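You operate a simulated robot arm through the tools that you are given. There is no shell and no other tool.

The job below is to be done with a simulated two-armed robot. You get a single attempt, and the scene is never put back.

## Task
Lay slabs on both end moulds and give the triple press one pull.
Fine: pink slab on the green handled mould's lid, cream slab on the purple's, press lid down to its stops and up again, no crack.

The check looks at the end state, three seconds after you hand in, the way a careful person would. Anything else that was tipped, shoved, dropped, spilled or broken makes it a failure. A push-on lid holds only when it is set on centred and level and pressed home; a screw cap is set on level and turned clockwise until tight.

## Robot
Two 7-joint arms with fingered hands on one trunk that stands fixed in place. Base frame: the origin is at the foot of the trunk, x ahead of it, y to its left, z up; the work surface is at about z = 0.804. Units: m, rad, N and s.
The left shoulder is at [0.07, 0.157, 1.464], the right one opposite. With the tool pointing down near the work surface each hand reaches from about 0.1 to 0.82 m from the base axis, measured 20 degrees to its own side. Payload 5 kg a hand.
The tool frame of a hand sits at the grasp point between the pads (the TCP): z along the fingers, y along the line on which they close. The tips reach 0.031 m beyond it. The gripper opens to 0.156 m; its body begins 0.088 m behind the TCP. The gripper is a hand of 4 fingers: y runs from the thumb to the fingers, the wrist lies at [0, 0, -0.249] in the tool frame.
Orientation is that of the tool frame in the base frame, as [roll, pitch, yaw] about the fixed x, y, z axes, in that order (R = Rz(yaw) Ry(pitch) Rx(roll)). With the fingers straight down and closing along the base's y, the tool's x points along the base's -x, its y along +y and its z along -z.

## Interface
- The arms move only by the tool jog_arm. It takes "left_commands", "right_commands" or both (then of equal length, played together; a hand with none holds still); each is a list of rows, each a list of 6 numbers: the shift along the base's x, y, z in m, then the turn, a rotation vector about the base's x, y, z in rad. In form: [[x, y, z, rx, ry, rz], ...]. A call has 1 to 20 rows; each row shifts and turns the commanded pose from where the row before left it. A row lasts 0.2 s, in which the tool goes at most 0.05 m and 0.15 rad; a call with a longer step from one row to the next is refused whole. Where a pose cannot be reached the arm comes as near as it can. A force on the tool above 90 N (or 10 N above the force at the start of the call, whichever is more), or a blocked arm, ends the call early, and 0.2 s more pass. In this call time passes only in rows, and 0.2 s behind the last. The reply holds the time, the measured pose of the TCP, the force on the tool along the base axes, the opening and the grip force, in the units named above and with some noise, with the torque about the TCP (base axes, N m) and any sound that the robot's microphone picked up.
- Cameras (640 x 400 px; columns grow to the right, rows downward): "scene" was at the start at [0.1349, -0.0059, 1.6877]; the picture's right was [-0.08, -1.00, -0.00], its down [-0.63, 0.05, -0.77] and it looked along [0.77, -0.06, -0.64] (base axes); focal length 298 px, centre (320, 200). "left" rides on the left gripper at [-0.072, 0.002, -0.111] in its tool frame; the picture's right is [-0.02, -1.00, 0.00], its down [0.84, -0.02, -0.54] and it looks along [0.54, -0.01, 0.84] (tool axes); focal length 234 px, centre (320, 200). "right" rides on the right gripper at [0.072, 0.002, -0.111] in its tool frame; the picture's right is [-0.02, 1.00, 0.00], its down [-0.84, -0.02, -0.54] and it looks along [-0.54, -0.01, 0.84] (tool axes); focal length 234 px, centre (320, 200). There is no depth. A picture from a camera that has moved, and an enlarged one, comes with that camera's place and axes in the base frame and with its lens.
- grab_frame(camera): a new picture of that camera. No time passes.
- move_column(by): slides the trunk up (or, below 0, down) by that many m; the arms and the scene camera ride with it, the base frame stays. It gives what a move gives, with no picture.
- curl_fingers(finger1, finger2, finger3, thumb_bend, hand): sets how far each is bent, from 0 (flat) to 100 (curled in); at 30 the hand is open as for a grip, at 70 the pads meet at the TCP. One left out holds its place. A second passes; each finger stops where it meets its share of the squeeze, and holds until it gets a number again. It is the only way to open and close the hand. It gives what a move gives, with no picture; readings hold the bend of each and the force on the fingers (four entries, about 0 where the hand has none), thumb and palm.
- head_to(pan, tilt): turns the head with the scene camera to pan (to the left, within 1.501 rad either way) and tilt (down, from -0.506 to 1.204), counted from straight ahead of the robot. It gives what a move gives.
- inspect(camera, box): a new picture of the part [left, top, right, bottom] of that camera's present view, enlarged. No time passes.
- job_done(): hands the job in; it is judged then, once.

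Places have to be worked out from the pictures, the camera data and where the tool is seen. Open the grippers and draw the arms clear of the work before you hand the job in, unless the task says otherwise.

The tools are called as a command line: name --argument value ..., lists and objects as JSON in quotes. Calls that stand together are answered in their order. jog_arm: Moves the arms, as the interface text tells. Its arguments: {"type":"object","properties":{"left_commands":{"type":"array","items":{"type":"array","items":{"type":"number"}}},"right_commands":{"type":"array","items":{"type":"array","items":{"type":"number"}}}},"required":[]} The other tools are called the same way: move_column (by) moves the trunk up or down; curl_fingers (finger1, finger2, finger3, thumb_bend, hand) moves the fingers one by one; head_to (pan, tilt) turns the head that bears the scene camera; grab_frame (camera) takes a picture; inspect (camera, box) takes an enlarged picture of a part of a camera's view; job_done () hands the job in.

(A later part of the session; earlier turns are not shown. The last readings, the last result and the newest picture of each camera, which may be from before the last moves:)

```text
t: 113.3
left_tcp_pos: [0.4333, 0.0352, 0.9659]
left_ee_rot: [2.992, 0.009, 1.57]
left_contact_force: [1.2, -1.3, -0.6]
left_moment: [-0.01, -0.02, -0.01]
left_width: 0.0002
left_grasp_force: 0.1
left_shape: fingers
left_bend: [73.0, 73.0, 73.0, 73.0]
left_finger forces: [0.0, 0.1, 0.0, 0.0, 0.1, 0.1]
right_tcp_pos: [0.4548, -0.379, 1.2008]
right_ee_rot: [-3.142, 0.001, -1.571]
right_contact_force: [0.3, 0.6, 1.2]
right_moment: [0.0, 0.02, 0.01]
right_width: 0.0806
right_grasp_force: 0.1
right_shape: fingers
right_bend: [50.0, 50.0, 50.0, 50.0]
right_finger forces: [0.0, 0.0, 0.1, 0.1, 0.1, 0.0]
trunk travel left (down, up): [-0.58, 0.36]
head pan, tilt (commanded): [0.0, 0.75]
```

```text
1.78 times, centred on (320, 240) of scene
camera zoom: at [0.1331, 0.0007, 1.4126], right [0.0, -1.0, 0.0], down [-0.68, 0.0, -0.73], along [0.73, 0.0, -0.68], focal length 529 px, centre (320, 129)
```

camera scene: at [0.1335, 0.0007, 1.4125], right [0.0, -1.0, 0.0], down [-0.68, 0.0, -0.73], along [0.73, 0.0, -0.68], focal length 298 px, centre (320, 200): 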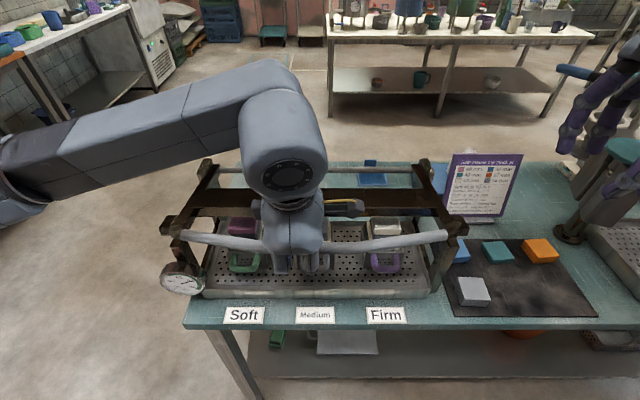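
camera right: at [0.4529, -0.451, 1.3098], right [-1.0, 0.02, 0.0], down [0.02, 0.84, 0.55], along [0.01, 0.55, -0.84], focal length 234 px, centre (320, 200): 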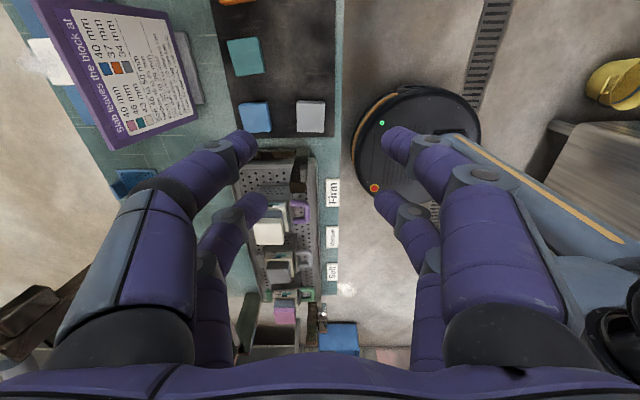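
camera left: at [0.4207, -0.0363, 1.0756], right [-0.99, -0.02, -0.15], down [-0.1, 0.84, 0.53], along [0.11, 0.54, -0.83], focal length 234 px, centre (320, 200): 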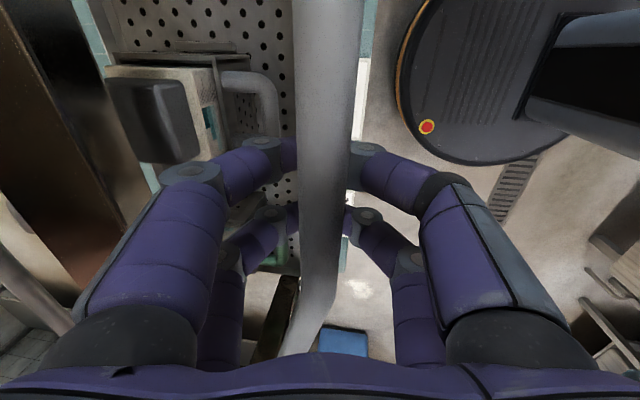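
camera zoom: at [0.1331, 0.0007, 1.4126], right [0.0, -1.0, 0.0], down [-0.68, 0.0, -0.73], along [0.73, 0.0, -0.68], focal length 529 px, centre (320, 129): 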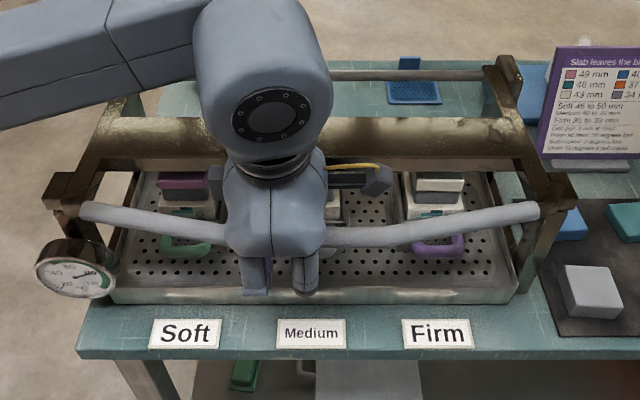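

The load is off the thumb, so the press pads now rest on the slabs with the bar at about z = 1.008. I'll lower the hand so the palm comes onto the bar and starts pressing.

jog_arm --left_commands '[[0.001, 0, -0.01, 0, 0, 0], [0.001, 0, -0.01, 0, 0, 0], [0.001, 0, -0.008, 0, 0, 0]]'

jog_arm --left_commands '[[0, 0, -0.004, 0, 0, 0], [0, 0, -0.003, 0, 0, 0]]'

grab_frame --camera "left"

```text
t: 114.1
left_tcp_pos: [0.4363, 0.0351, 0.9379]
left_ee_rot: [2.989, 0.006, 1.57]
left_contact_force: [0.4, 0.5, -1.1]
left_moment: [0.04, 0.0, 0.0]
left_width: 0.0
left_grasp_force: 0.1
left_shape: fingers
left_bend: [73.0, 73.0, 73.0, 73.0]
left_finger forces: [0.1, 0.1, 0.0, 0.0, 0.0, 0.1]
right_tcp_pos: [0.4545, -0.3771, 1.1996]
right_ee_rot: [-3.14, 0.003, -1.571]
right_contact_force: [-0.3, -0.4, 0.7]
right_moment: [0.0, -0.02, -0.02]
right_width: 0.0804
right_grasp_force: 0.0
right_shape: fingers
right_bend: [50.0, 50.0, 50.0, 50.0]
right_finger forces: [0.1, 0.1, 0.0, 0.0, 0.1, 0.1]
trunk travel left (down, up): [-0.58, 0.36]
head pan, tilt (commanded): [0.0, 0.75]
```

```text
t: 114.7
left_tcp_pos: [0.4378, 0.0349, 0.9315]
left_ee_rot: [2.99, 0.008, 1.57]
left_contact_force: [-0.4, -0.6, 0.4]
left_moment: [0.01, -0.02, 0.02]
left_width: 0.0
left_grasp_force: 0.0
left_shape: fingers
left_bend: [73.0, 73.0, 73.0, 73.0]
left_finger forces: [0.0, 0.0, 0.1, 0.0, 0.0, 0.0]
right_tcp_pos: [0.4528, -0.3785, 1.2005]
right_ee_rot: [3.141, 0.001, -1.571]
right_contact_force: [0.2, -0.2, 0.0]
right_moment: [0.02, 0.0, -0.05]
right_width: 0.0806
right_grasp_force: 0.2
right_shape: fingers
right_bend: [50.0, 50.0, 50.0, 50.0]
right_finger forces: [0.0, 0.0, 0.1, 0.0, 0.1, 0.0]
trunk travel left (down, up): [-0.58, 0.36]
head pan, tilt (commanded): [0.0, 0.75]
```

```text
taken
camera left: at [0.4239, -0.036, 1.0413], right [-0.99, -0.02, -0.15], down [-0.1, 0.84, 0.53], along [0.11, 0.54, -0.83], focal length 234 px, centre (320, 200)
```

left: 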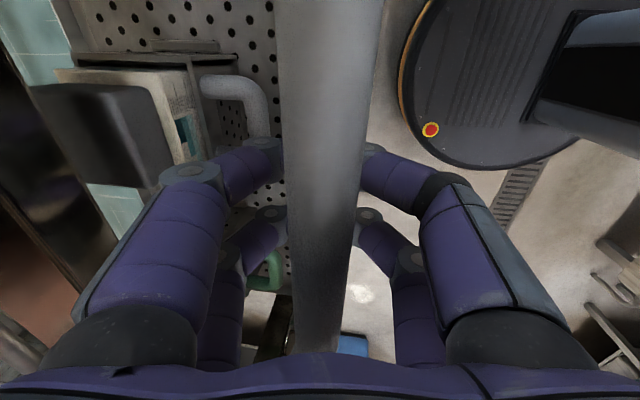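

No palm contact yet; the bar is close under the palm. I'll continue in 3 mm steps, watching force and sound.

jog_arm --left_commands '[[0, 0, -0.004, 0, 0, 0], [0, 0, -0.003, 0, 0, 0], [0, 0, -0.003, 0, 0, 0]]'

```text
t: 115.5
left_tcp_pos: [0.4384, 0.0355, 0.9204]
left_ee_rot: [2.99, 0.008, 1.569]
left_contact_force: [-0.5, 0.7, 0.0]
left_moment: [0.0, 0.0, 0.03]
left_width: 0.0001
left_grasp_force: 0.1
left_shape: fingers
left_bend: [73.0, 73.0, 73.0, 73.0]
left_finger forces: [0.1, 0.0, 0.1, 0.0, 0.0, 0.0]
right_tcp_pos: [0.4538, -0.3785, 1.2007]
right_ee_rot: [-3.141, 0.003, -1.572]
right_contact_force: [-0.1, 0.5, -0.5]
right_moment: [0.0, 0.02, -0.02]
right_width: 0.0802
right_grasp_force: 0.0
right_shape: fingers
right_bend: [50.0, 50.0, 50.0, 50.0]
right_finger forces: [0.1, 0.1, 0.0, 0.0, 0.0, 0.0]
trunk travel left (down, up): [-0.58, 0.36]
head pan, tilt (commanded): [0.0, 0.75]
```

jog_arm --left_commands '[[0, 0, -0.003, 0, 0, 0], [0, 0, -0.003, 0, 0, 0]]'

grab_frame --camera "left"

inspect --camera "scene" --box '[140, 180, 500, 330]'

```text
t: 116.1
left_tcp_pos: [0.4391, 0.0358, 0.9148]
left_ee_rot: [2.992, 0.003, 1.571]
left_contact_force: [-0.7, -0.3, 0.3]
left_moment: [0.0, 0.01, 0.03]
left_width: 0.0
left_grasp_force: 0.1
left_shape: fingers
left_bend: [73.0, 73.0, 73.0, 73.0]
left_finger forces: [0.1, 0.1, 0.0, 0.1, 0.0, 0.0]
right_tcp_pos: [0.4533, -0.3784, 1.2009]
right_ee_rot: [3.141, 0.004, -1.57]
right_contact_force: [0.1, -1.0, 0.7]
right_moment: [0.01, 0.03, -0.03]
right_width: 0.0803
right_grasp_force: 0.1
right_shape: fingers
right_bend: [50.0, 50.0, 50.0, 50.0]
right_finger forces: [0.0, 0.0, 0.0, 0.0, 0.1, 0.1]
trunk travel left (down, up): [-0.58, 0.36]
head pan, tilt (commanded): [0.0, 0.75]
```

```text
taken
camera left: at [0.4242, -0.0361, 1.025], right [-0.99, -0.02, -0.15], down [-0.1, 0.84, 0.53], along [0.11, 0.54, -0.83], focal length 234 px, centre (320, 200)
```

left: 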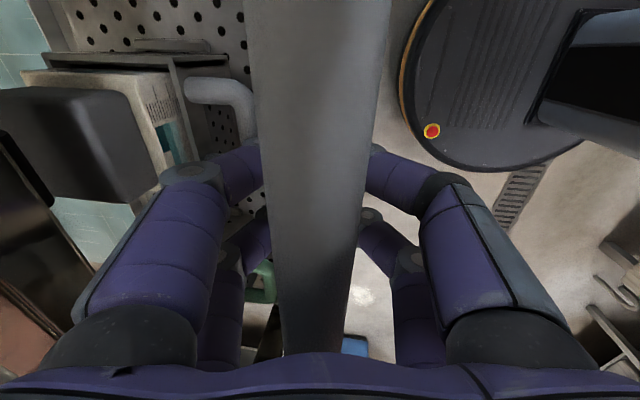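

```text
1.78 times, centred on (320, 255) of scene
camera zoom: at [0.1327, 0.0006, 1.4126], right [0.0, -1.0, 0.0], down [-0.68, 0.0, -0.73], along [0.73, 0.0, -0.68], focal length 529 px, centre (320, 102)
```

zoom: 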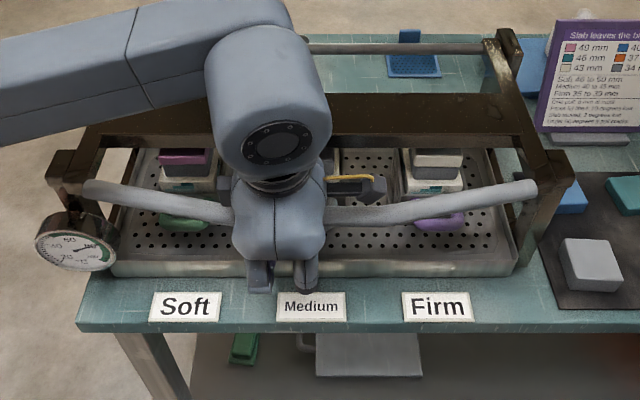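

The palm is only a few millimetres above the bar now. Continuing in small steps.

jog_arm --left_commands '[[0, 0, -0.003, 0, 0, 0], [0, 0, -0.002, 0, 0, 0]]'

jog_arm --left_commands '[[0, 0, -0.002, 0, 0, 0], [0, 0, -0.002, 0, 0, 0]]'

```text
t: 116.7
left_tcp_pos: [0.4372, 0.0361, 0.9105]
left_ee_rot: [2.991, 0.006, 1.57]
left_contact_force: [0.2, -0.2, -0.2]
left_moment: [0.02, -0.03, -0.03]
left_width: 0.0
left_grasp_force: 0.0
left_shape: fingers
left_bend: [73.0, 73.0, 73.0, 73.0]
left_finger forces: [0.0, 0.0, 0.0, 0.0, 0.1, 0.0]
right_tcp_pos: [0.454, -0.3782, 1.2012]
right_ee_rot: [3.14, 0.004, -1.57]
right_contact_force: [0.0, -0.1, -0.1]
right_moment: [0.0, 0.01, 0.01]
right_width: 0.0806
right_grasp_force: 0.1
right_shape: fingers
right_bend: [50.0, 50.0, 50.0, 50.0]
right_finger forces: [0.1, 0.0, 0.1, 0.0, 0.1, 0.1]
trunk travel left (down, up): [-0.58, 0.36]
head pan, tilt (commanded): [0.0, 0.75]
```

```text
t: 117.3
left_tcp_pos: [0.4377, 0.0349, 0.9055]
left_ee_rot: [2.991, 0.006, 1.57]
left_contact_force: [-0.1, 0.2, -0.3]
left_moment: [0.01, -0.03, 0.0]
left_width: 0.0
left_grasp_force: 0.1
left_shape: fingers
left_bend: [73.0, 73.0, 73.0, 73.0]
left_finger forces: [0.0, 0.0, 0.0, 0.0, 0.1, 0.1]
right_tcp_pos: [0.4532, -0.3785, 1.2006]
right_ee_rot: [-3.141, 0.001, -1.57]
right_contact_force: [0.1, 0.2, -0.5]
right_moment: [-0.06, 0.01, 0.01]
right_width: 0.0802
right_grasp_force: 0.1
right_shape: fingers
right_bend: [50.0, 50.0, 50.0, 50.0]
right_finger forces: [0.0, 0.0, 0.0, 0.0, 0.0, 0.0]
trunk travel left (down, up): [-0.58, 0.36]
head pan, tilt (commanded): [0.0, 0.75]
```

Still no contact. I'll check how far the lid is from its stops right now.

inspect --camera "scene" --box '[150, 220, 230, 300]'

inspect --camera "scene" --box '[410, 220, 490, 300]'

inspect --camera "scene" --box '[340, 200, 420, 300]'

grab_frame --camera "left"

```text
5.00 times, centred on (190, 260) of scene
camera zoom: at [0.1327, 0.0007, 1.4126], right [0.0, -1.0, 0.0], down [-0.68, 0.0, -0.73], along [0.73, 0.0, -0.68], focal length 1488 px, centre (970, -100)
```

zoom: 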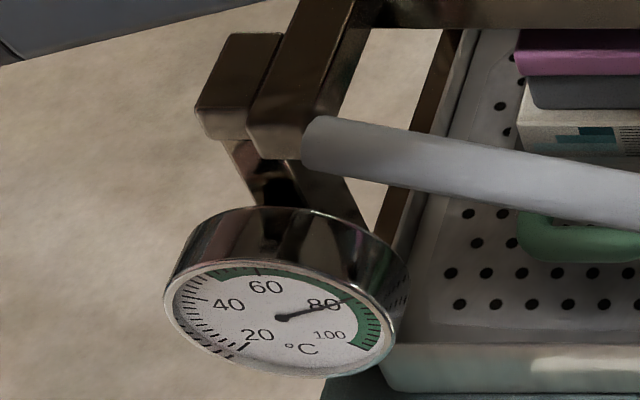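

```text
5.00 times, centred on (450, 260) of scene
camera zoom: at [0.1327, 0.0007, 1.4126], right [0.0, -1.0, 0.0], down [-0.68, 0.0, -0.73], along [0.73, 0.0, -0.68], focal length 1488 px, centre (-330, -100)
```

zoom: 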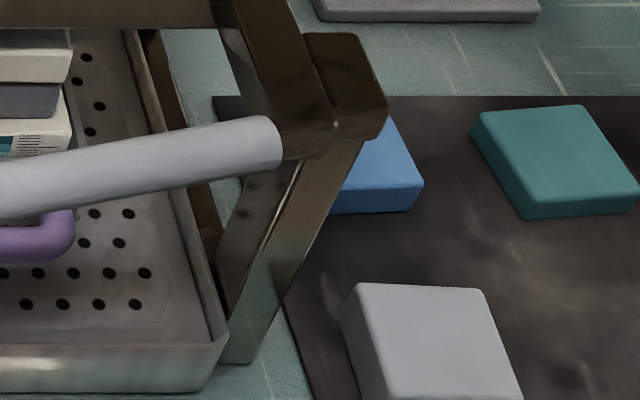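

```text
4.00 times, centred on (380, 250) of scene
camera zoom: at [0.1327, 0.0007, 1.4126], right [0.0, -1.0, 0.0], down [-0.68, 0.0, -0.73], along [0.73, 0.0, -0.68], focal length 1190 px, centre (80, 0)
```

zoom: 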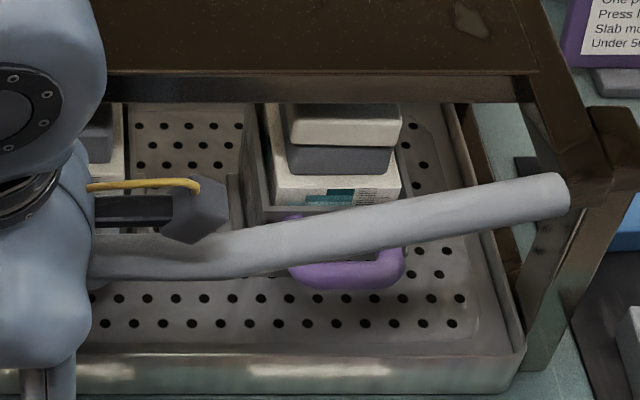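

```text
taken
camera left: at [0.4237, -0.036, 1.0161], right [-0.99, -0.02, -0.15], down [-0.1, 0.84, 0.53], along [0.11, 0.54, -0.83], focal length 234 px, centre (320, 200)
```

left: 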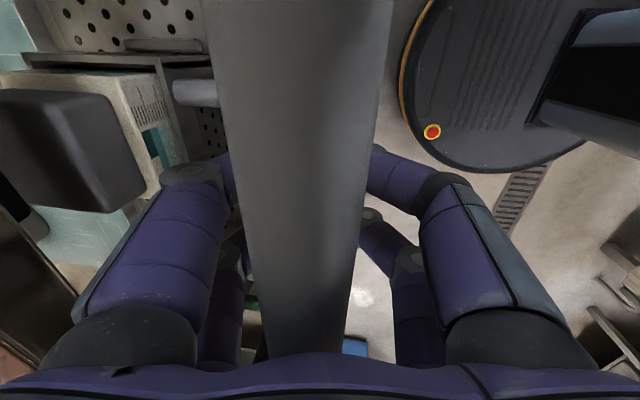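

The lid rests on the slabs with a gap still at the stops, and the bar is just under the palm. Continuing down slowly.

jog_arm --left_commands '[[0, 0, -0.003, 0, 0, 0], [0, 0, -0.002, 0, 0, 0]]'

jog_arm --left_commands '[[0, 0, -0.002, 0, 0, 0], [0, 0, -0.002, 0, 0, 0]]'

```text
t: 117.9
left_tcp_pos: [0.439, 0.0342, 0.9022]
left_ee_rot: [2.988, 0.007, 1.571]
left_contact_force: [-0.9, -0.9, 1.7]
left_moment: [0.03, 0.0, 0.0]
left_width: 0.0
left_grasp_force: 0.5
left_shape: fingers
left_bend: [73.0, 73.0, 73.0, 73.0]
left_finger forces: [0.0, 0.0, 0.1, 0.0, 0.0, 0.8]
right_tcp_pos: [0.4532, -0.3784, 1.1996]
right_ee_rot: [3.141, 0.002, -1.571]
right_contact_force: [0.3, -0.6, -0.1]
right_moment: [0.02, -0.01, -0.01]
right_width: 0.0804
right_grasp_force: 0.0
right_shape: fingers
right_bend: [50.0, 50.0, 50.0, 50.0]
right_finger forces: [0.0, 0.0, 0.0, 0.0, 0.1, 0.1]
trunk travel left (down, up): [-0.58, 0.36]
head pan, tilt (commanded): [0.0, 0.75]
```

```text
t: 118.5
left_tcp_pos: [0.4382, 0.0338, 0.9009]
left_ee_rot: [2.985, 0.007, 1.57]
left_contact_force: [2.3, 0.2, 16.3]
left_moment: [0.42, 0.4, -0.03]
left_width: 0.0001
left_grasp_force: 8.0
left_shape: fingers
left_bend: [73.0, 73.0, 73.0, 73.0]
left_finger forces: [0.1, 0.0, 0.1, 0.0, 0.0, 15.3]
right_tcp_pos: [0.4531, -0.3776, 1.2009]
right_ee_rot: [-3.139, 0.003, -1.571]
right_contact_force: [0.4, -0.9, 0.2]
right_moment: [0.0, 0.01, -0.02]
right_width: 0.0806
right_grasp_force: 0.1
right_shape: fingers
right_bend: [50.0, 50.0, 50.0, 50.0]
right_finger forces: [0.1, 0.0, 0.0, 0.1, 0.0, 0.1]
trunk travel left (down, up): [-0.58, 0.36]
head pan, tilt (commanded): [0.0, 0.75]
```

The palm is on the bar (16 N) and the press is taking load. I'll press on in small steps.

jog_arm --left_commands '[[0, 0, -0.002, 0, 0, 0], [0, 0, -0.002, 0, 0, 0], [0, 0, -0.002, 0, 0, 0]]'

```text
t: 119.3
left_tcp_pos: [0.4379, 0.034, 0.8986]
left_ee_rot: [2.978, 0.011, 1.569]
left_contact_force: [11.9, -0.1, 66.6]
left_moment: [1.62, 1.99, -0.25]
left_width: 0.0
left_grasp_force: 27.8
left_shape: fingers
left_bend: [73.0, 73.0, 73.0, 73.0]
left_finger forces: [0.0, 0.1, 0.1, 0.0, 0.1, 55.9]
right_tcp_pos: [0.4504, -0.379, 1.2027]
right_ee_rot: [-3.137, 0.002, -1.571]
right_contact_force: [0.2, -0.4, -0.4]
right_moment: [0.01, -0.02, -0.01]
right_width: 0.0805
right_grasp_force: 0.1
right_shape: fingers
right_bend: [50.0, 50.0, 50.0, 50.0]
right_finger forces: [0.1, 0.0, 0.0, 0.0, 0.0, 0.1]
trunk travel left (down, up): [-0.58, 0.36]
head pan, tilt (commanded): [0.0, 0.75]
```

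Force climbed to 67 N with little travel. I'll check whether the lid is at its stops or the blocks are resisting.

inspect --camera "scene" --box '[150, 220, 230, 300]'

inspect --camera "scene" --box '[410, 220, 490, 300]'

inspect --camera "scene" --box '[340, 200, 420, 300]'

grab_frame --camera "right"

```text
5.00 times, centred on (190, 260) of scene
camera zoom: at [0.1296, -0.0003, 1.4137], right [0.0, -1.0, 0.0], down [-0.68, 0.0, -0.73], along [0.73, 0.0, -0.68], focal length 1488 px, centre (970, -100)
```

zoom: 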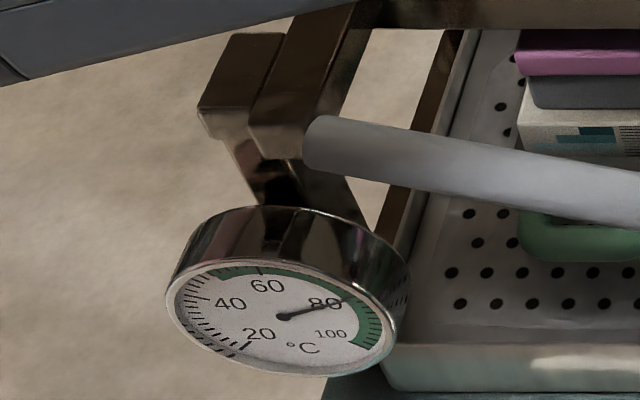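

```text
5.00 times, centred on (450, 260) of scene
camera zoom: at [0.1296, -0.0003, 1.4137], right [0.0, -1.0, 0.0], down [-0.68, 0.0, -0.73], along [0.73, 0.0, -0.68], focal length 1488 px, centre (-330, -100)
```

zoom: 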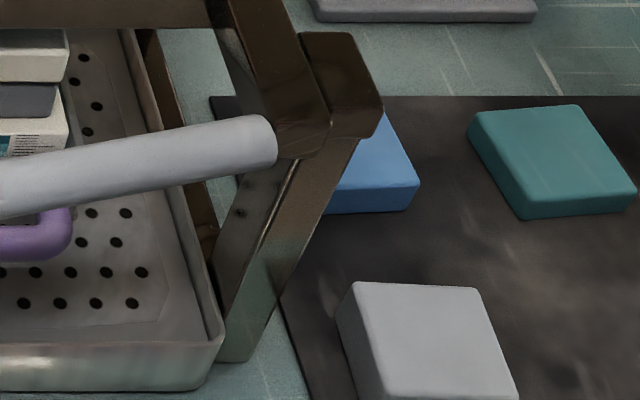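

```text
4.00 times, centred on (380, 250) of scene
camera zoom: at [0.1296, -0.0003, 1.4137], right [0.0, -1.0, 0.0], down [-0.68, 0.0, -0.73], along [0.73, 0.0, -0.68], focal length 1190 px, centre (80, 0)
```

zoom: 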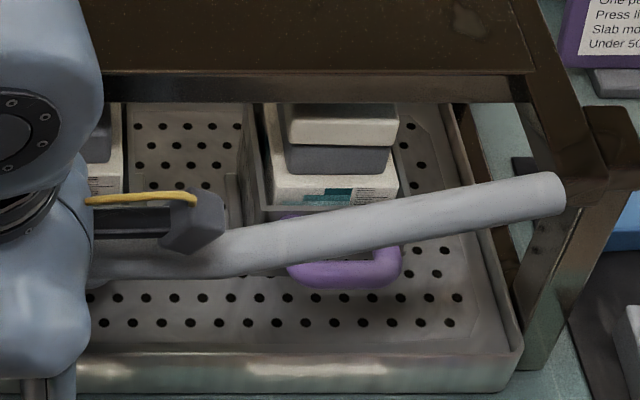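

```text
taken
camera right: at [0.4491, -0.452, 1.3116], right [-1.0, 0.02, 0.0], down [0.02, 0.84, 0.55], along [0.02, 0.55, -0.84], focal length 234 px, centre (320, 200)
```

right: 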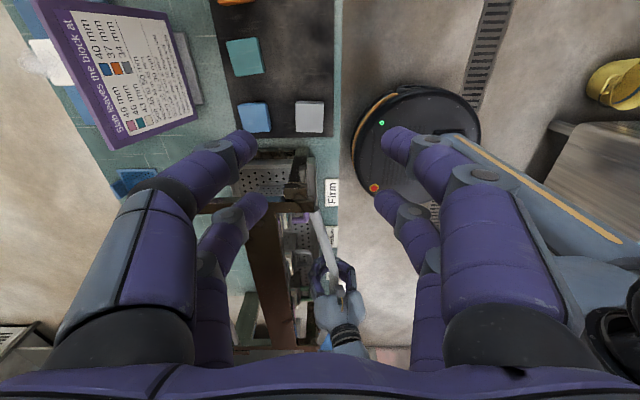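

The lid looks nearly unchanged. I'll zoom in on the knob-to-post contacts from the scene and right-hand cameras to judge whether the stops are met.

inspect --camera "right" --box '[225, 130, 355, 300]'

inspect --camera "scene" --box '[440, 220, 475, 265]'

inspect --camera "scene" --box '[165, 220, 205, 270]'

inspect --camera "scene" --box '[225, 205, 275, 265]'

inspect --camera "scene" --box '[365, 200, 415, 260]'

```text
2.35 times, centred on (290, 215) of right
camera zoom: at [0.4491, -0.452, 1.3116], right [-1.0, 0.02, 0.0], down [0.02, 0.84, 0.55], along [0.02, 0.55, -0.84], focal length 551 px, centre (391, 165)
```

zoom: 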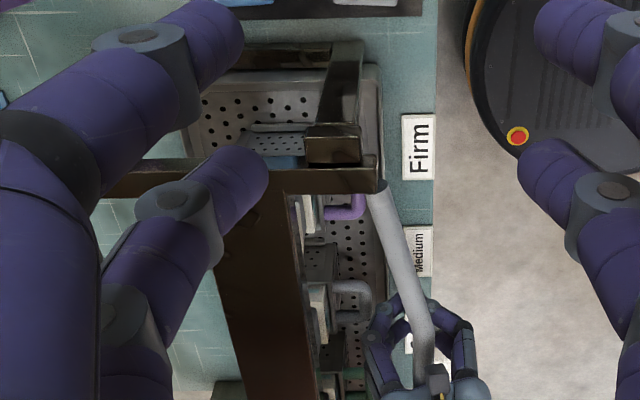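

```text
8.89 times, centred on (458, 242) of scene
camera zoom: at [0.1296, -0.0003, 1.4137], right [0.0, -1.0, 0.0], down [-0.68, 0.0, -0.73], along [0.73, 0.0, -0.68], focal length 2645 px, centre (-902, -178)
```

zoom: 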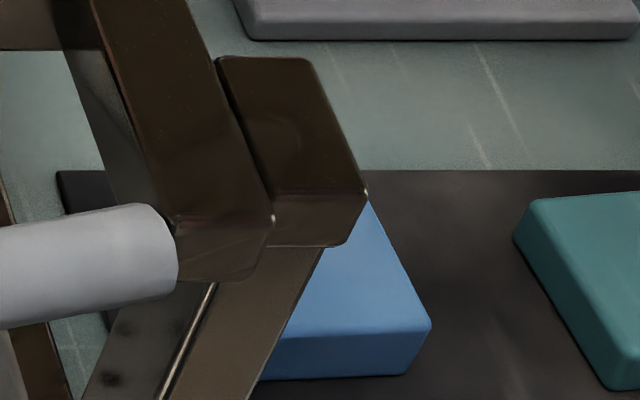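

```text
8.00 times, centred on (185, 245) of scene
camera zoom: at [0.1296, -0.0003, 1.4137], right [0.0, -1.0, 0.0], down [-0.68, 0.0, -0.73], along [0.73, 0.0, -0.68], focal length 2380 px, centre (1400, -160)
```

zoom: 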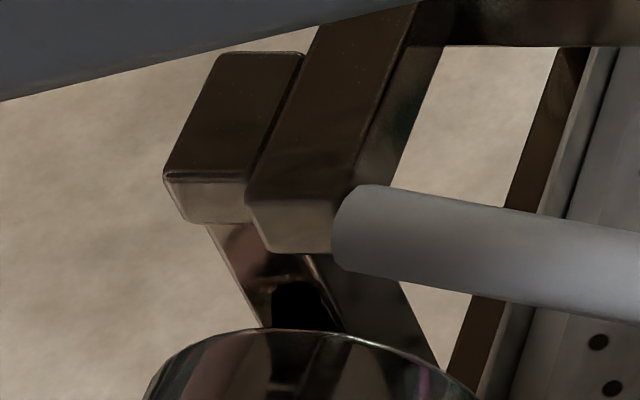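

```text
6.67 times, centred on (250, 235) of scene
camera zoom: at [0.1296, -0.0003, 1.4137], right [0.0, -1.0, 0.0], down [-0.68, 0.0, -0.73], along [0.73, 0.0, -0.68], focal length 1984 px, centre (787, -33)
```

zoom: 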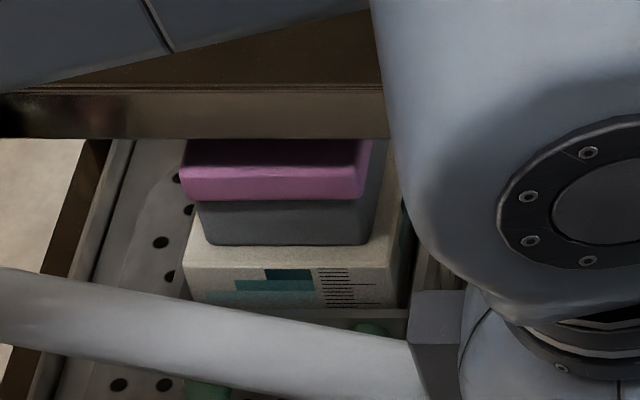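

```text
6.67 times, centred on (390, 230) of scene
camera zoom: at [0.1296, -0.0003, 1.4137], right [0.0, -1.0, 0.0], down [-0.68, 0.0, -0.73], along [0.73, 0.0, -0.68], focal length 1984 px, centre (-147, 0)
```

zoom: 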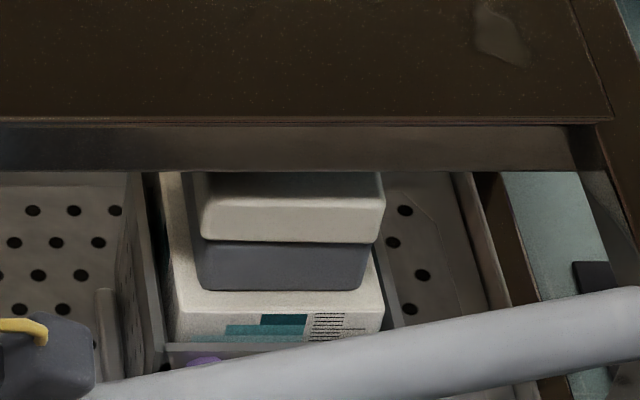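

I can't tell from here. I'll bring the right-hand camera low on the right side for a level look at the knob and post while the left hand keeps holding.

jog_arm --right_commands '[[0.01, -0.01, -0.02, 0.13, 0, 0], [0.01, -0.01, -0.035, 0.13, 0, 0], [0.01, -0.01, -0.035, 0.13, 0, 0], [0.005, -0.01, -0.035, 0.13, 0, 0], [0, -0.01, -0.035, 0.13, 0, 0], [0, -0.01, -0.03, 0.13, 0, 0]]'

grab_frame --camera "right"

```text
t: 120.7
left_tcp_pos: [0.4388, 0.0334, 0.8998]
left_ee_rot: [2.979, 0.011, 1.572]
left_contact_force: [10.7, -0.7, 66.6]
left_moment: [1.57, 1.84, -0.27]
left_width: 0.0001
left_grasp_force: 27.1
left_shape: fingers
left_bend: [73.0, 73.0, 73.0, 73.0]
left_finger forces: [0.1, 0.0, 0.1, 0.0, 0.0, 56.0]
right_tcp_pos: [0.4902, -0.4389, 1.0092]
right_ee_rot: [-3.136, 0.785, -1.566]
right_contact_force: [0.1, 0.0, 0.6]
right_moment: [-0.04, -0.02, 0.02]
right_width: 0.0806
right_grasp_force: 0.1
right_shape: fingers
right_bend: [50.0, 50.0, 50.0, 50.0]
right_finger forces: [0.0, 0.1, 0.0, 0.0, 0.1, 0.1]
trunk travel left (down, up): [-0.58, 0.36]
head pan, tilt (commanded): [0.0, 0.75]
```

```text
taken
camera right: at [0.4878, -0.569, 1.035], right [-1.0, 0.02, 0.01], down [0.02, 0.21, 0.98], along [0.01, 0.98, -0.21], focal length 234 px, centre (320, 200)
```

right: 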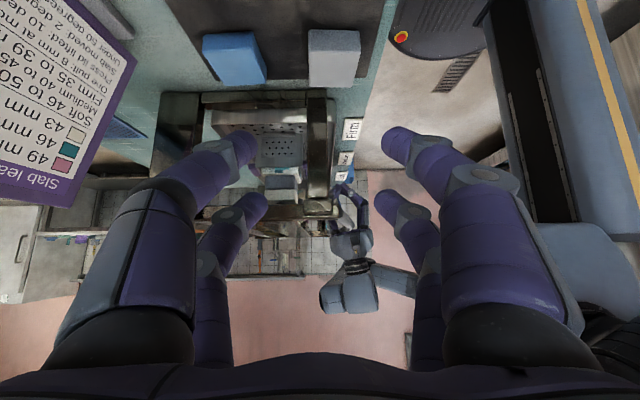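

This gives a level side view (upside down). I'll zoom in on the post and knob.

inspect --camera "right" --box '[240, 80, 360, 250]'

inspect --camera "right" --box '[285, 150, 355, 230]'

```text
2.35 times, centred on (300, 165) of right
camera zoom: at [0.4878, -0.569, 1.035], right [-1.0, 0.02, 0.01], down [0.02, 0.21, 0.98], along [0.01, 0.98, -0.21], focal length 551 px, centre (367, 282)
```

zoom: 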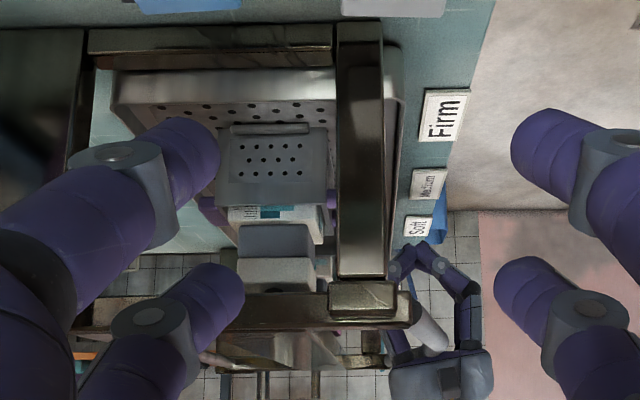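

```text
5.00 times, centred on (320, 190) of right
camera zoom: at [0.4878, -0.569, 1.035], right [-1.0, 0.02, 0.01], down [0.02, 0.21, 0.98], along [0.01, 0.98, -0.21], focal length 1171 px, centre (320, 250)
```

zoom: 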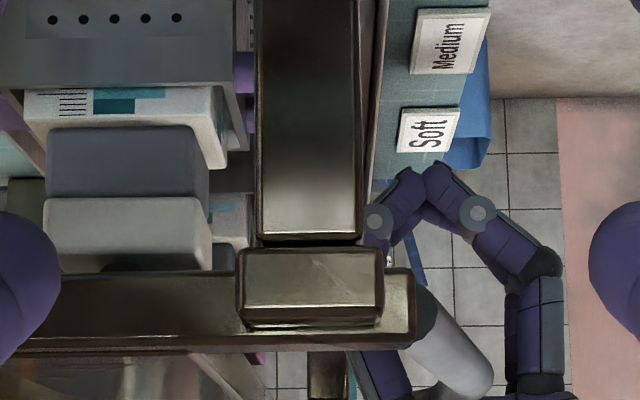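

The knob sits essentially on top of the post, with at most a hairline gap. I'll push slightly more to be sure it's hard on its stops, then compare.

jog_arm --left_commands '[[0, 0, -0.0015, 0, 0, 0]]'

inspect --camera "right" --box '[300, 185, 340, 225]'

inspect --camera "right" --box '[285, 150, 355, 230]'

```text
t: 121.1
left_tcp_pos: [0.4394, 0.0335, 0.8984]
left_ee_rot: [2.974, 0.012, 1.571]
left_contact_force: [5.9, 1.6, 77.4]
left_moment: [1.68, 1.66, -0.19]
left_width: 0.0002
left_grasp_force: 34.0
left_shape: fingers
left_bend: [73.0, 73.0, 73.0, 73.0]
left_finger forces: [0.0, 0.0, 0.1, 0.1, 0.1, 67.7]
right_tcp_pos: [0.4882, -0.4385, 1.009]
right_ee_rot: [-3.137, 0.781, -1.567]
right_contact_force: [0.3, 0.3, -0.6]
right_moment: [0.02, 0.01, 0.01]
right_width: 0.0807
right_grasp_force: 0.1
right_shape: fingers
right_bend: [50.0, 50.0, 50.0, 50.0]
right_finger forces: [0.1, 0.0, 0.1, 0.0, 0.1, 0.0]
trunk travel left (down, up): [-0.58, 0.36]
head pan, tilt (commanded): [0.0, 0.75]
```

```text
10.00 times, centred on (320, 205) of right
camera zoom: at [0.4864, -0.5687, 1.0361], right [-1.0, 0.02, 0.01], down [0.02, 0.21, 0.98], along [0.01, 0.98, -0.21], focal length 2342 px, centre (320, 150)
```

zoom: 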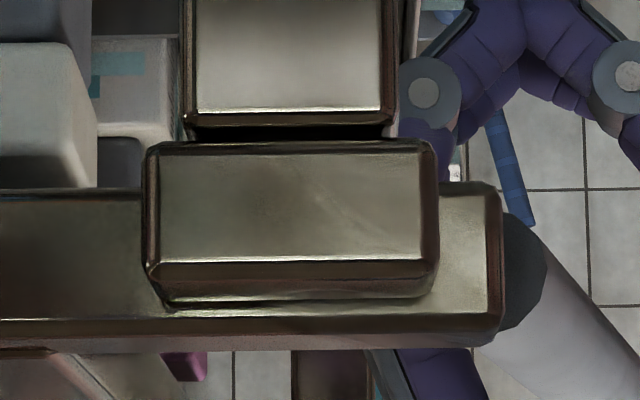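

```text
5.00 times, centred on (320, 190) of right
camera zoom: at [0.4864, -0.5687, 1.0361], right [-1.0, 0.02, 0.01], down [0.02, 0.21, 0.98], along [0.01, 0.98, -0.21], focal length 1171 px, centre (320, 250)
```

zoom: 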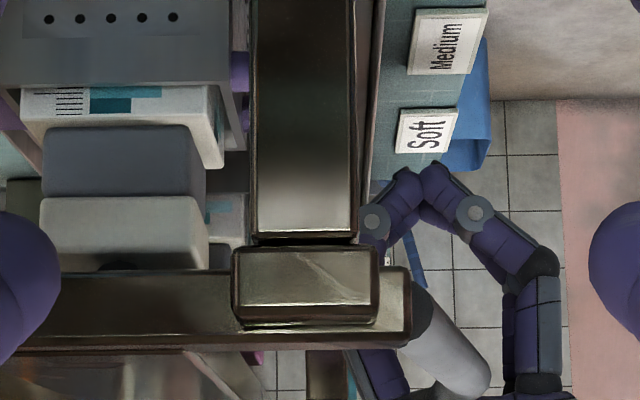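

The knob is hard on the post: no change between 66 and 77 N, and the white lid parts have visibly sunk. So the lid has reached its stops, with no cracking sound reported. I'll now relieve the force and raise the hand until the closed fingers take the bar.

jog_arm --left_commands '[[0, 0, 0.006, 0, 0, 0], [0, 0, 0.008, 0, 0, 0], [0, 0, 0.01, 0, 0, 0], [-0.001, 0, 0.01, 0, 0, 0]]'

inspect --camera "right" --box '[300, 185, 340, 225]'

```text
t: 122.1
left_tcp_pos: [0.4379, 0.036, 0.924]
left_ee_rot: [2.991, 0.004, 1.571]
left_contact_force: [0.4, 0.8, -0.8]
left_moment: [0.0, -0.02, 0.0]
left_width: 0.0001
left_grasp_force: 0.1
left_shape: fingers
left_bend: [73.0, 73.0, 73.0, 73.0]
left_finger forces: [0.0, 0.1, 0.0, 0.0, 0.0, 0.0]
right_tcp_pos: [0.4905, -0.4384, 1.0073]
right_ee_rot: [3.141, 0.782, -1.57]
right_contact_force: [0.3, 0.6, 0.0]
right_moment: [-0.02, 0.03, -0.03]
right_width: 0.0804
right_grasp_force: 0.0
right_shape: fingers
right_bend: [50.0, 50.0, 50.0, 50.0]
right_finger forces: [0.0, 0.0, 0.0, 0.1, 0.0, 0.0]
trunk travel left (down, up): [-0.58, 0.36]
head pan, tilt (commanded): [0.0, 0.75]
```

```text
10.00 times, centred on (320, 205) of right
camera zoom: at [0.4899, -0.5685, 1.0339], right [-1.0, 0.02, 0.02], down [0.02, 0.21, 0.98], along [0.01, 0.98, -0.21], focal length 2342 px, centre (320, 150)
```

zoom: 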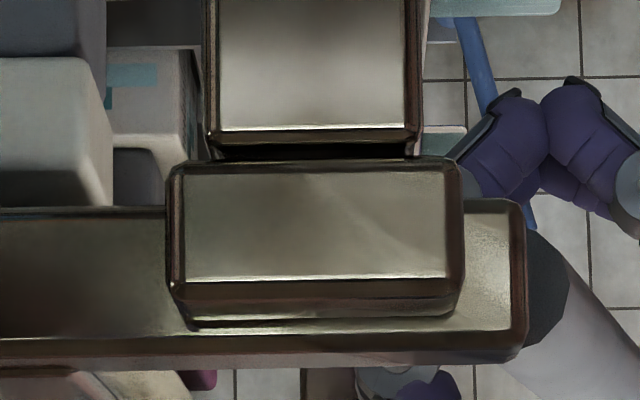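

The lid stays on its stops with no hand force. Before lifting it I'll check on both blocks how far the lids sank by zooming in on the printed scales.

inspect --camera "scene" --box '[228, 215, 268, 265]'

inspect --camera "scene" --box '[365, 210, 405, 260]'

inspect --camera "scene" --box '[290, 210, 345, 265]'

inspect --camera "right" --box '[255, 120, 335, 215]'

```text
8.00 times, centred on (248, 240) of scene
camera zoom: at [0.1326, 0.0003, 1.4124], right [0.0, -1.0, 0.0], down [-0.68, 0.0, -0.73], along [0.73, 0.0, -0.68], focal length 2380 px, centre (896, -120)
```

zoom: 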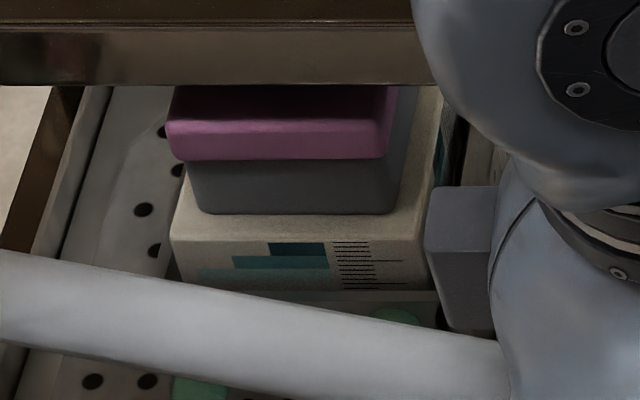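

```text
8.00 times, centred on (385, 235) of scene
camera zoom: at [0.1326, 0.0003, 1.4124], right [0.0, -1.0, 0.0], down [-0.68, 0.0, -0.73], along [0.73, 0.0, -0.68], focal length 2380 px, centre (-200, -80)
```

zoom: 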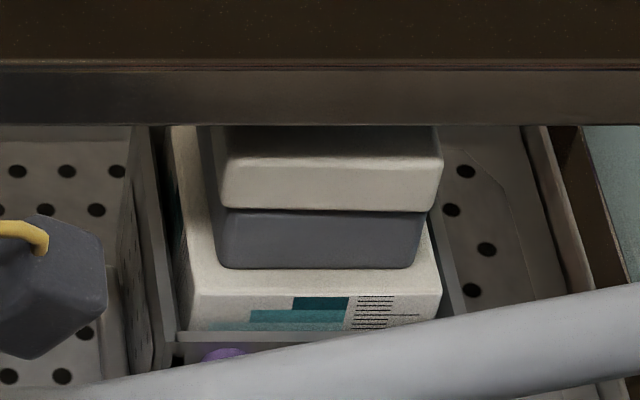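

```text
7.27 times, centred on (318, 238) of scene
camera zoom: at [0.1326, 0.0003, 1.4124], right [0.0, -1.0, 0.0], down [-0.68, 0.0, -0.73], along [0.73, 0.0, -0.68], focal length 2164 px, centre (338, -73)
```

zoom: 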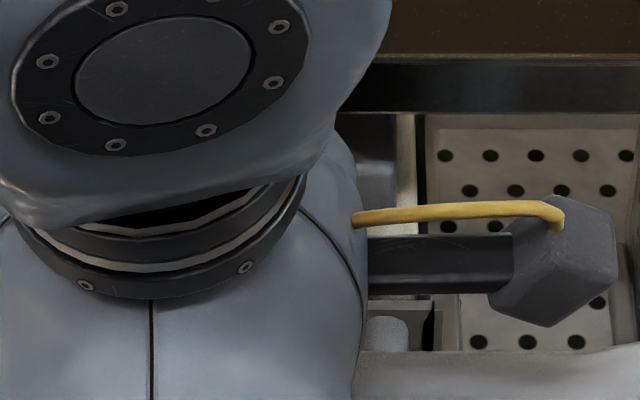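

```text
4.21 times, centred on (295, 168) of right
camera zoom: at [0.4899, -0.5685, 1.0339], right [-1.0, 0.02, 0.02], down [0.02, 0.21, 0.98], along [0.01, 0.98, -0.21], focal length 986 px, centre (425, 337)
```

zoom: 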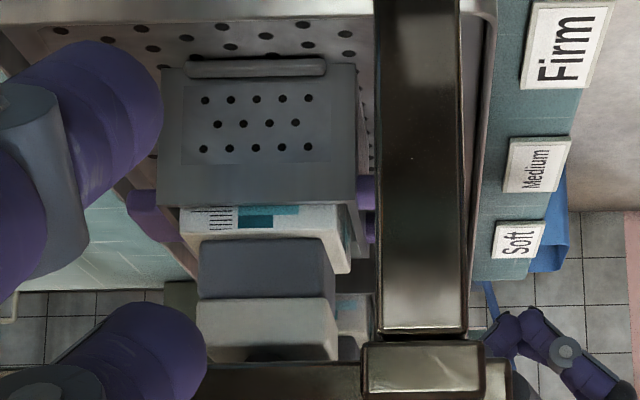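

Both white lid parts sank by a similar amount (roughly 1 cm by this estimate) and the lid stayed on its stops, so the pull is complete. Now I'll raise the lid, letting the closed fingers lift the bar along the same arc.

jog_arm --left_commands '[[-0.001, 0, 0.011, 0, 0, 0], [-0.001, 0, 0.011, 0, 0, 0], [-0.001, 0, 0.011, 0, 0, 0], [-0.001, 0, 0.011, 0, 0, 0]]'

jog_arm --left_commands '[[0.0028, 0, 0.0119, 0, -0.0323, 0], [0.0028, 0, 0.0119, 0, -0.0323, 0], [0.0038, 0, 0.0118, 0, -0.0323, 0], [0.0038, 0, 0.0118, 0, -0.0323, 0]]'

grab_frame --camera "left"

grab_frame --camera "scene"

```text
t: 123.1
left_tcp_pos: [0.4312, 0.0348, 0.9668]
left_ee_rot: [2.992, 0.006, 1.57]
left_contact_force: [-0.5, -0.7, -0.5]
left_moment: [-0.01, 0.01, -0.01]
left_width: 0.0
left_grasp_force: 0.1
left_shape: fingers
left_bend: [73.0, 73.0, 73.0, 73.0]
left_finger forces: [0.0, 0.0, 0.1, 0.0, 0.0, 0.1]
right_tcp_pos: [0.491, -0.4399, 1.0073]
right_ee_rot: [3.141, 0.782, -1.571]
right_contact_force: [-0.9, 0.5, 0.6]
right_moment: [0.01, 0.01, 0.02]
right_width: 0.0804
right_grasp_force: 0.0
right_shape: fingers
right_bend: [50.0, 50.0, 50.0, 50.0]
right_finger forces: [0.0, 0.0, 0.0, 0.0, 0.1, 0.0]
trunk travel left (down, up): [-0.58, 0.36]
head pan, tilt (commanded): [0.0, 0.75]
```

```text
t: 124.1
left_tcp_pos: [0.4413, 0.0354, 1.0168]
left_ee_rot: [2.861, 0.006, 1.565]
left_contact_force: [-19.7, -3.5, -6.5]
left_moment: [0.05, 0.06, -0.24]
left_width: 0.0017
left_grasp_force: 8.1
left_shape: fingers
left_bend: [74.0, 73.0, 73.0, 66.0]
left_finger forces: [0.0, 0.0, 0.0, 0.0, 15.9, 0.0]
right_tcp_pos: [0.4899, -0.4385, 1.0079]
right_ee_rot: [-3.137, 0.782, -1.57]
right_contact_force: [-0.1, -0.4, -1.3]
right_moment: [0.0, -0.03, 0.01]
right_width: 0.0807
right_grasp_force: 0.0
right_shape: fingers
right_bend: [50.0, 50.0, 50.0, 50.0]
right_finger forces: [0.0, 0.0, 0.0, 0.0, 0.2, 0.1]
trunk travel left (down, up): [-0.58, 0.36]
head pan, tilt (commanded): [0.0, 0.75]
```

```text
taken
camera left: at [0.4131, -0.036, 1.1238], right [-0.96, -0.02, -0.28], down [-0.17, 0.84, 0.51], along [0.22, 0.54, -0.81], focal length 234 px, centre (320, 200)
```

left: 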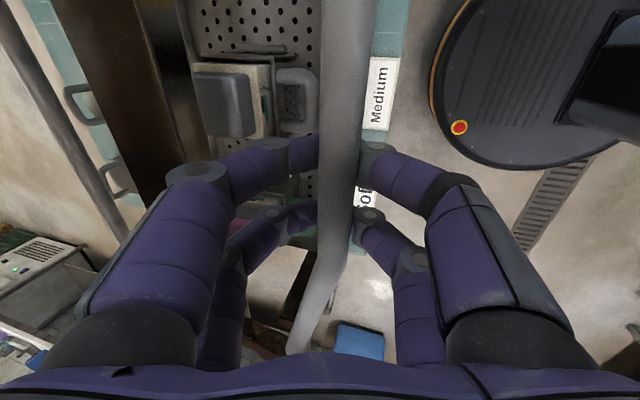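

```text
taken
camera scene: at [0.1291, -0.0001, 1.413], right [0.0, -1.0, 0.0], down [-0.68, 0.0, -0.73], along [0.73, 0.0, -0.68], focal length 298 px, centre (320, 200)
```

scene: 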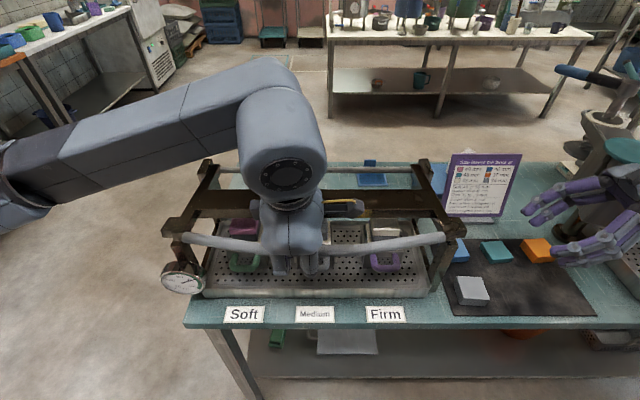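

The lid is lifting, but the thumb is being pushed sideways (20 N in −x) because I moved forward faster than the bar's arc. I'll ease back in x and lift more vertically.

jog_arm --left_commands '[[-0.005, 0, 0.006, 0, 0, 0], [-0.001, 0, 0.008, 0, 0, 0]]'

grab_frame --camera "left"

```text
t: 124.7
left_tcp_pos: [0.4398, 0.0352, 1.0304]
left_ee_rot: [2.86, 0.007, 1.571]
left_contact_force: [-4.7, -2.6, -7.9]
left_moment: [0.11, -0.05, -0.12]
left_width: 0.0001
left_grasp_force: 5.5
left_shape: fingers
left_bend: [74.0, 73.0, 73.0, 71.0]
left_finger forces: [0.0, 0.0, 0.1, 0.0, 11.9, 0.1]
right_tcp_pos: [0.492, -0.4391, 1.0082]
right_ee_rot: [3.141, 0.781, -1.57]
right_contact_force: [-0.2, -0.6, -0.3]
right_moment: [0.01, -0.03, 0.03]
right_width: 0.0805
right_grasp_force: 0.0
right_shape: fingers
right_bend: [50.0, 50.0, 50.0, 50.0]
right_finger forces: [0.0, 0.0, 0.0, 0.0, 0.0, 0.1]
trunk travel left (down, up): [-0.58, 0.36]
head pan, tilt (commanded): [0.0, 0.75]
```

```text
taken
camera left: at [0.412, -0.036, 1.1369], right [-0.96, -0.03, -0.28], down [-0.17, 0.84, 0.51], along [0.22, 0.54, -0.81], focal length 234 px, centre (320, 200)
```

left: 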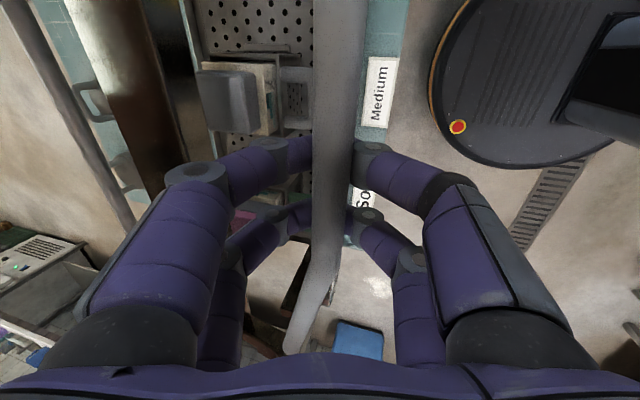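

Side load dropped to about 5 N, with the lid hanging on the thumb again. I'll continue lifting along the arc with the bar at the finger pads.

jog_arm --left_commands '[[0.0012, 0, 0.0062, 0, 0, 0], [0.0038, 0, 0.0114, 0, -0.0323, 0], [0.0038, 0, 0.0114, 0, -0.0323, 0], [0.0048, 0, 0.0111, 0, -0.0323, 0], [0.0048, 0, 0.0111, 0, -0.0323, 0]]'

grab_frame --camera "left"

grab_frame --camera "scene"

```text
t: 125.9
left_tcp_pos: [0.4567, 0.034, 1.0823]
left_ee_rot: [2.732, 0.004, 1.568]
left_contact_force: [-12.7, 1.3, -4.1]
left_moment: [0.07, 0.03, -0.23]
left_width: 0.0006
left_grasp_force: 6.1
left_shape: fingers
left_bend: [74.0, 73.0, 73.0, 71.0]
left_finger forces: [0.0, 0.1, 0.0, 0.1, 12.2, 0.1]
right_tcp_pos: [0.4907, -0.4381, 1.008]
right_ee_rot: [-3.14, 0.783, -1.568]
right_contact_force: [-1.2, -0.2, 0.7]
right_moment: [0.01, -0.02, 0.01]
right_width: 0.0805
right_grasp_force: 0.1
right_shape: fingers
right_bend: [50.0, 50.0, 50.0, 50.0]
right_finger forces: [0.0, 0.0, 0.0, 0.0, 0.1, 0.0]
trunk travel left (down, up): [-0.58, 0.36]
head pan, tilt (commanded): [0.0, 0.75]
```

```text
taken
camera left: at [0.4145, -0.0366, 1.1837], right [-0.92, -0.02, -0.4], down [-0.23, 0.84, 0.49], along [0.32, 0.54, -0.78], focal length 234 px, centre (320, 200)
```

left: 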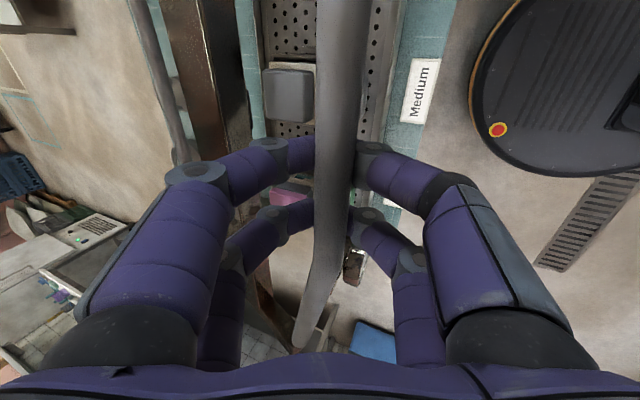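

```text
taken
camera scene: at [0.1309, 0.0007, 1.4128], right [0.0, -1.0, 0.0], down [-0.68, 0.0, -0.73], along [0.73, 0.0, -0.68], focal length 298 px, centre (320, 200)
```

scene: 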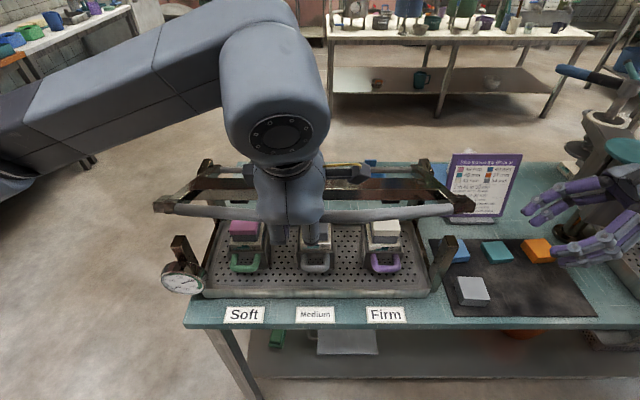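

The lid is rising well. I'll trim x slightly to lower the side load and continue.

jog_arm --left_commands '[[0.003, 0, 0.0107, 0, -0.0323, 0], [0.006, 0, 0.0107, 0, -0.0323, 0], [0.0066, 0, 0.0102, 0, -0.0323, 0], [0.0066, 0, 0.0102, 0, -0.0323, 0], [0.0075, 0, 0.0097, 0, -0.0323, 0], [0.0075, 0, 0.0097, 0, -0.0323, 0]]'

grab_frame --camera "left"

```text
t: 127.3
left_tcp_pos: [0.4937, 0.0353, 1.141]
left_ee_rot: [2.536, 0.005, 1.568]
left_contact_force: [-8.6, 1.0, -2.2]
left_moment: [0.1, 0.05, -0.21]
left_width: 0.0
left_grasp_force: 1.9
left_shape: fingers
left_bend: [74.0, 73.0, 73.0, 71.0]
left_finger forces: [0.1, 0.0, 0.0, 0.0, 4.5, 0.1]
right_tcp_pos: [0.4903, -0.4379, 1.0074]
right_ee_rot: [-3.14, 0.781, -1.571]
right_contact_force: [0.0, 0.4, -0.8]
right_moment: [-0.02, 0.0, 0.01]
right_width: 0.0804
right_grasp_force: 0.0
right_shape: fingers
right_bend: [50.0, 50.0, 50.0, 50.0]
right_finger forces: [0.1, 0.0, 0.1, 0.1, 0.0, 0.1]
trunk travel left (down, up): [-0.58, 0.36]
head pan, tilt (commanded): [0.0, 0.75]
```

```text
taken
camera left: at [0.4323, -0.0363, 1.2339], right [-0.82, -0.02, -0.57], down [-0.32, 0.84, 0.43], along [0.47, 0.54, -0.7], focal length 234 px, centre (320, 200)
```

left: 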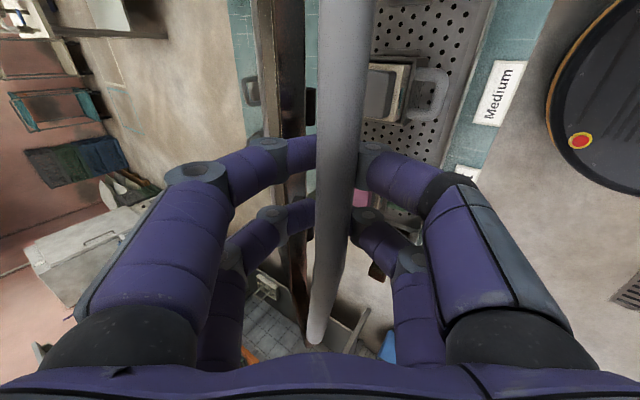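

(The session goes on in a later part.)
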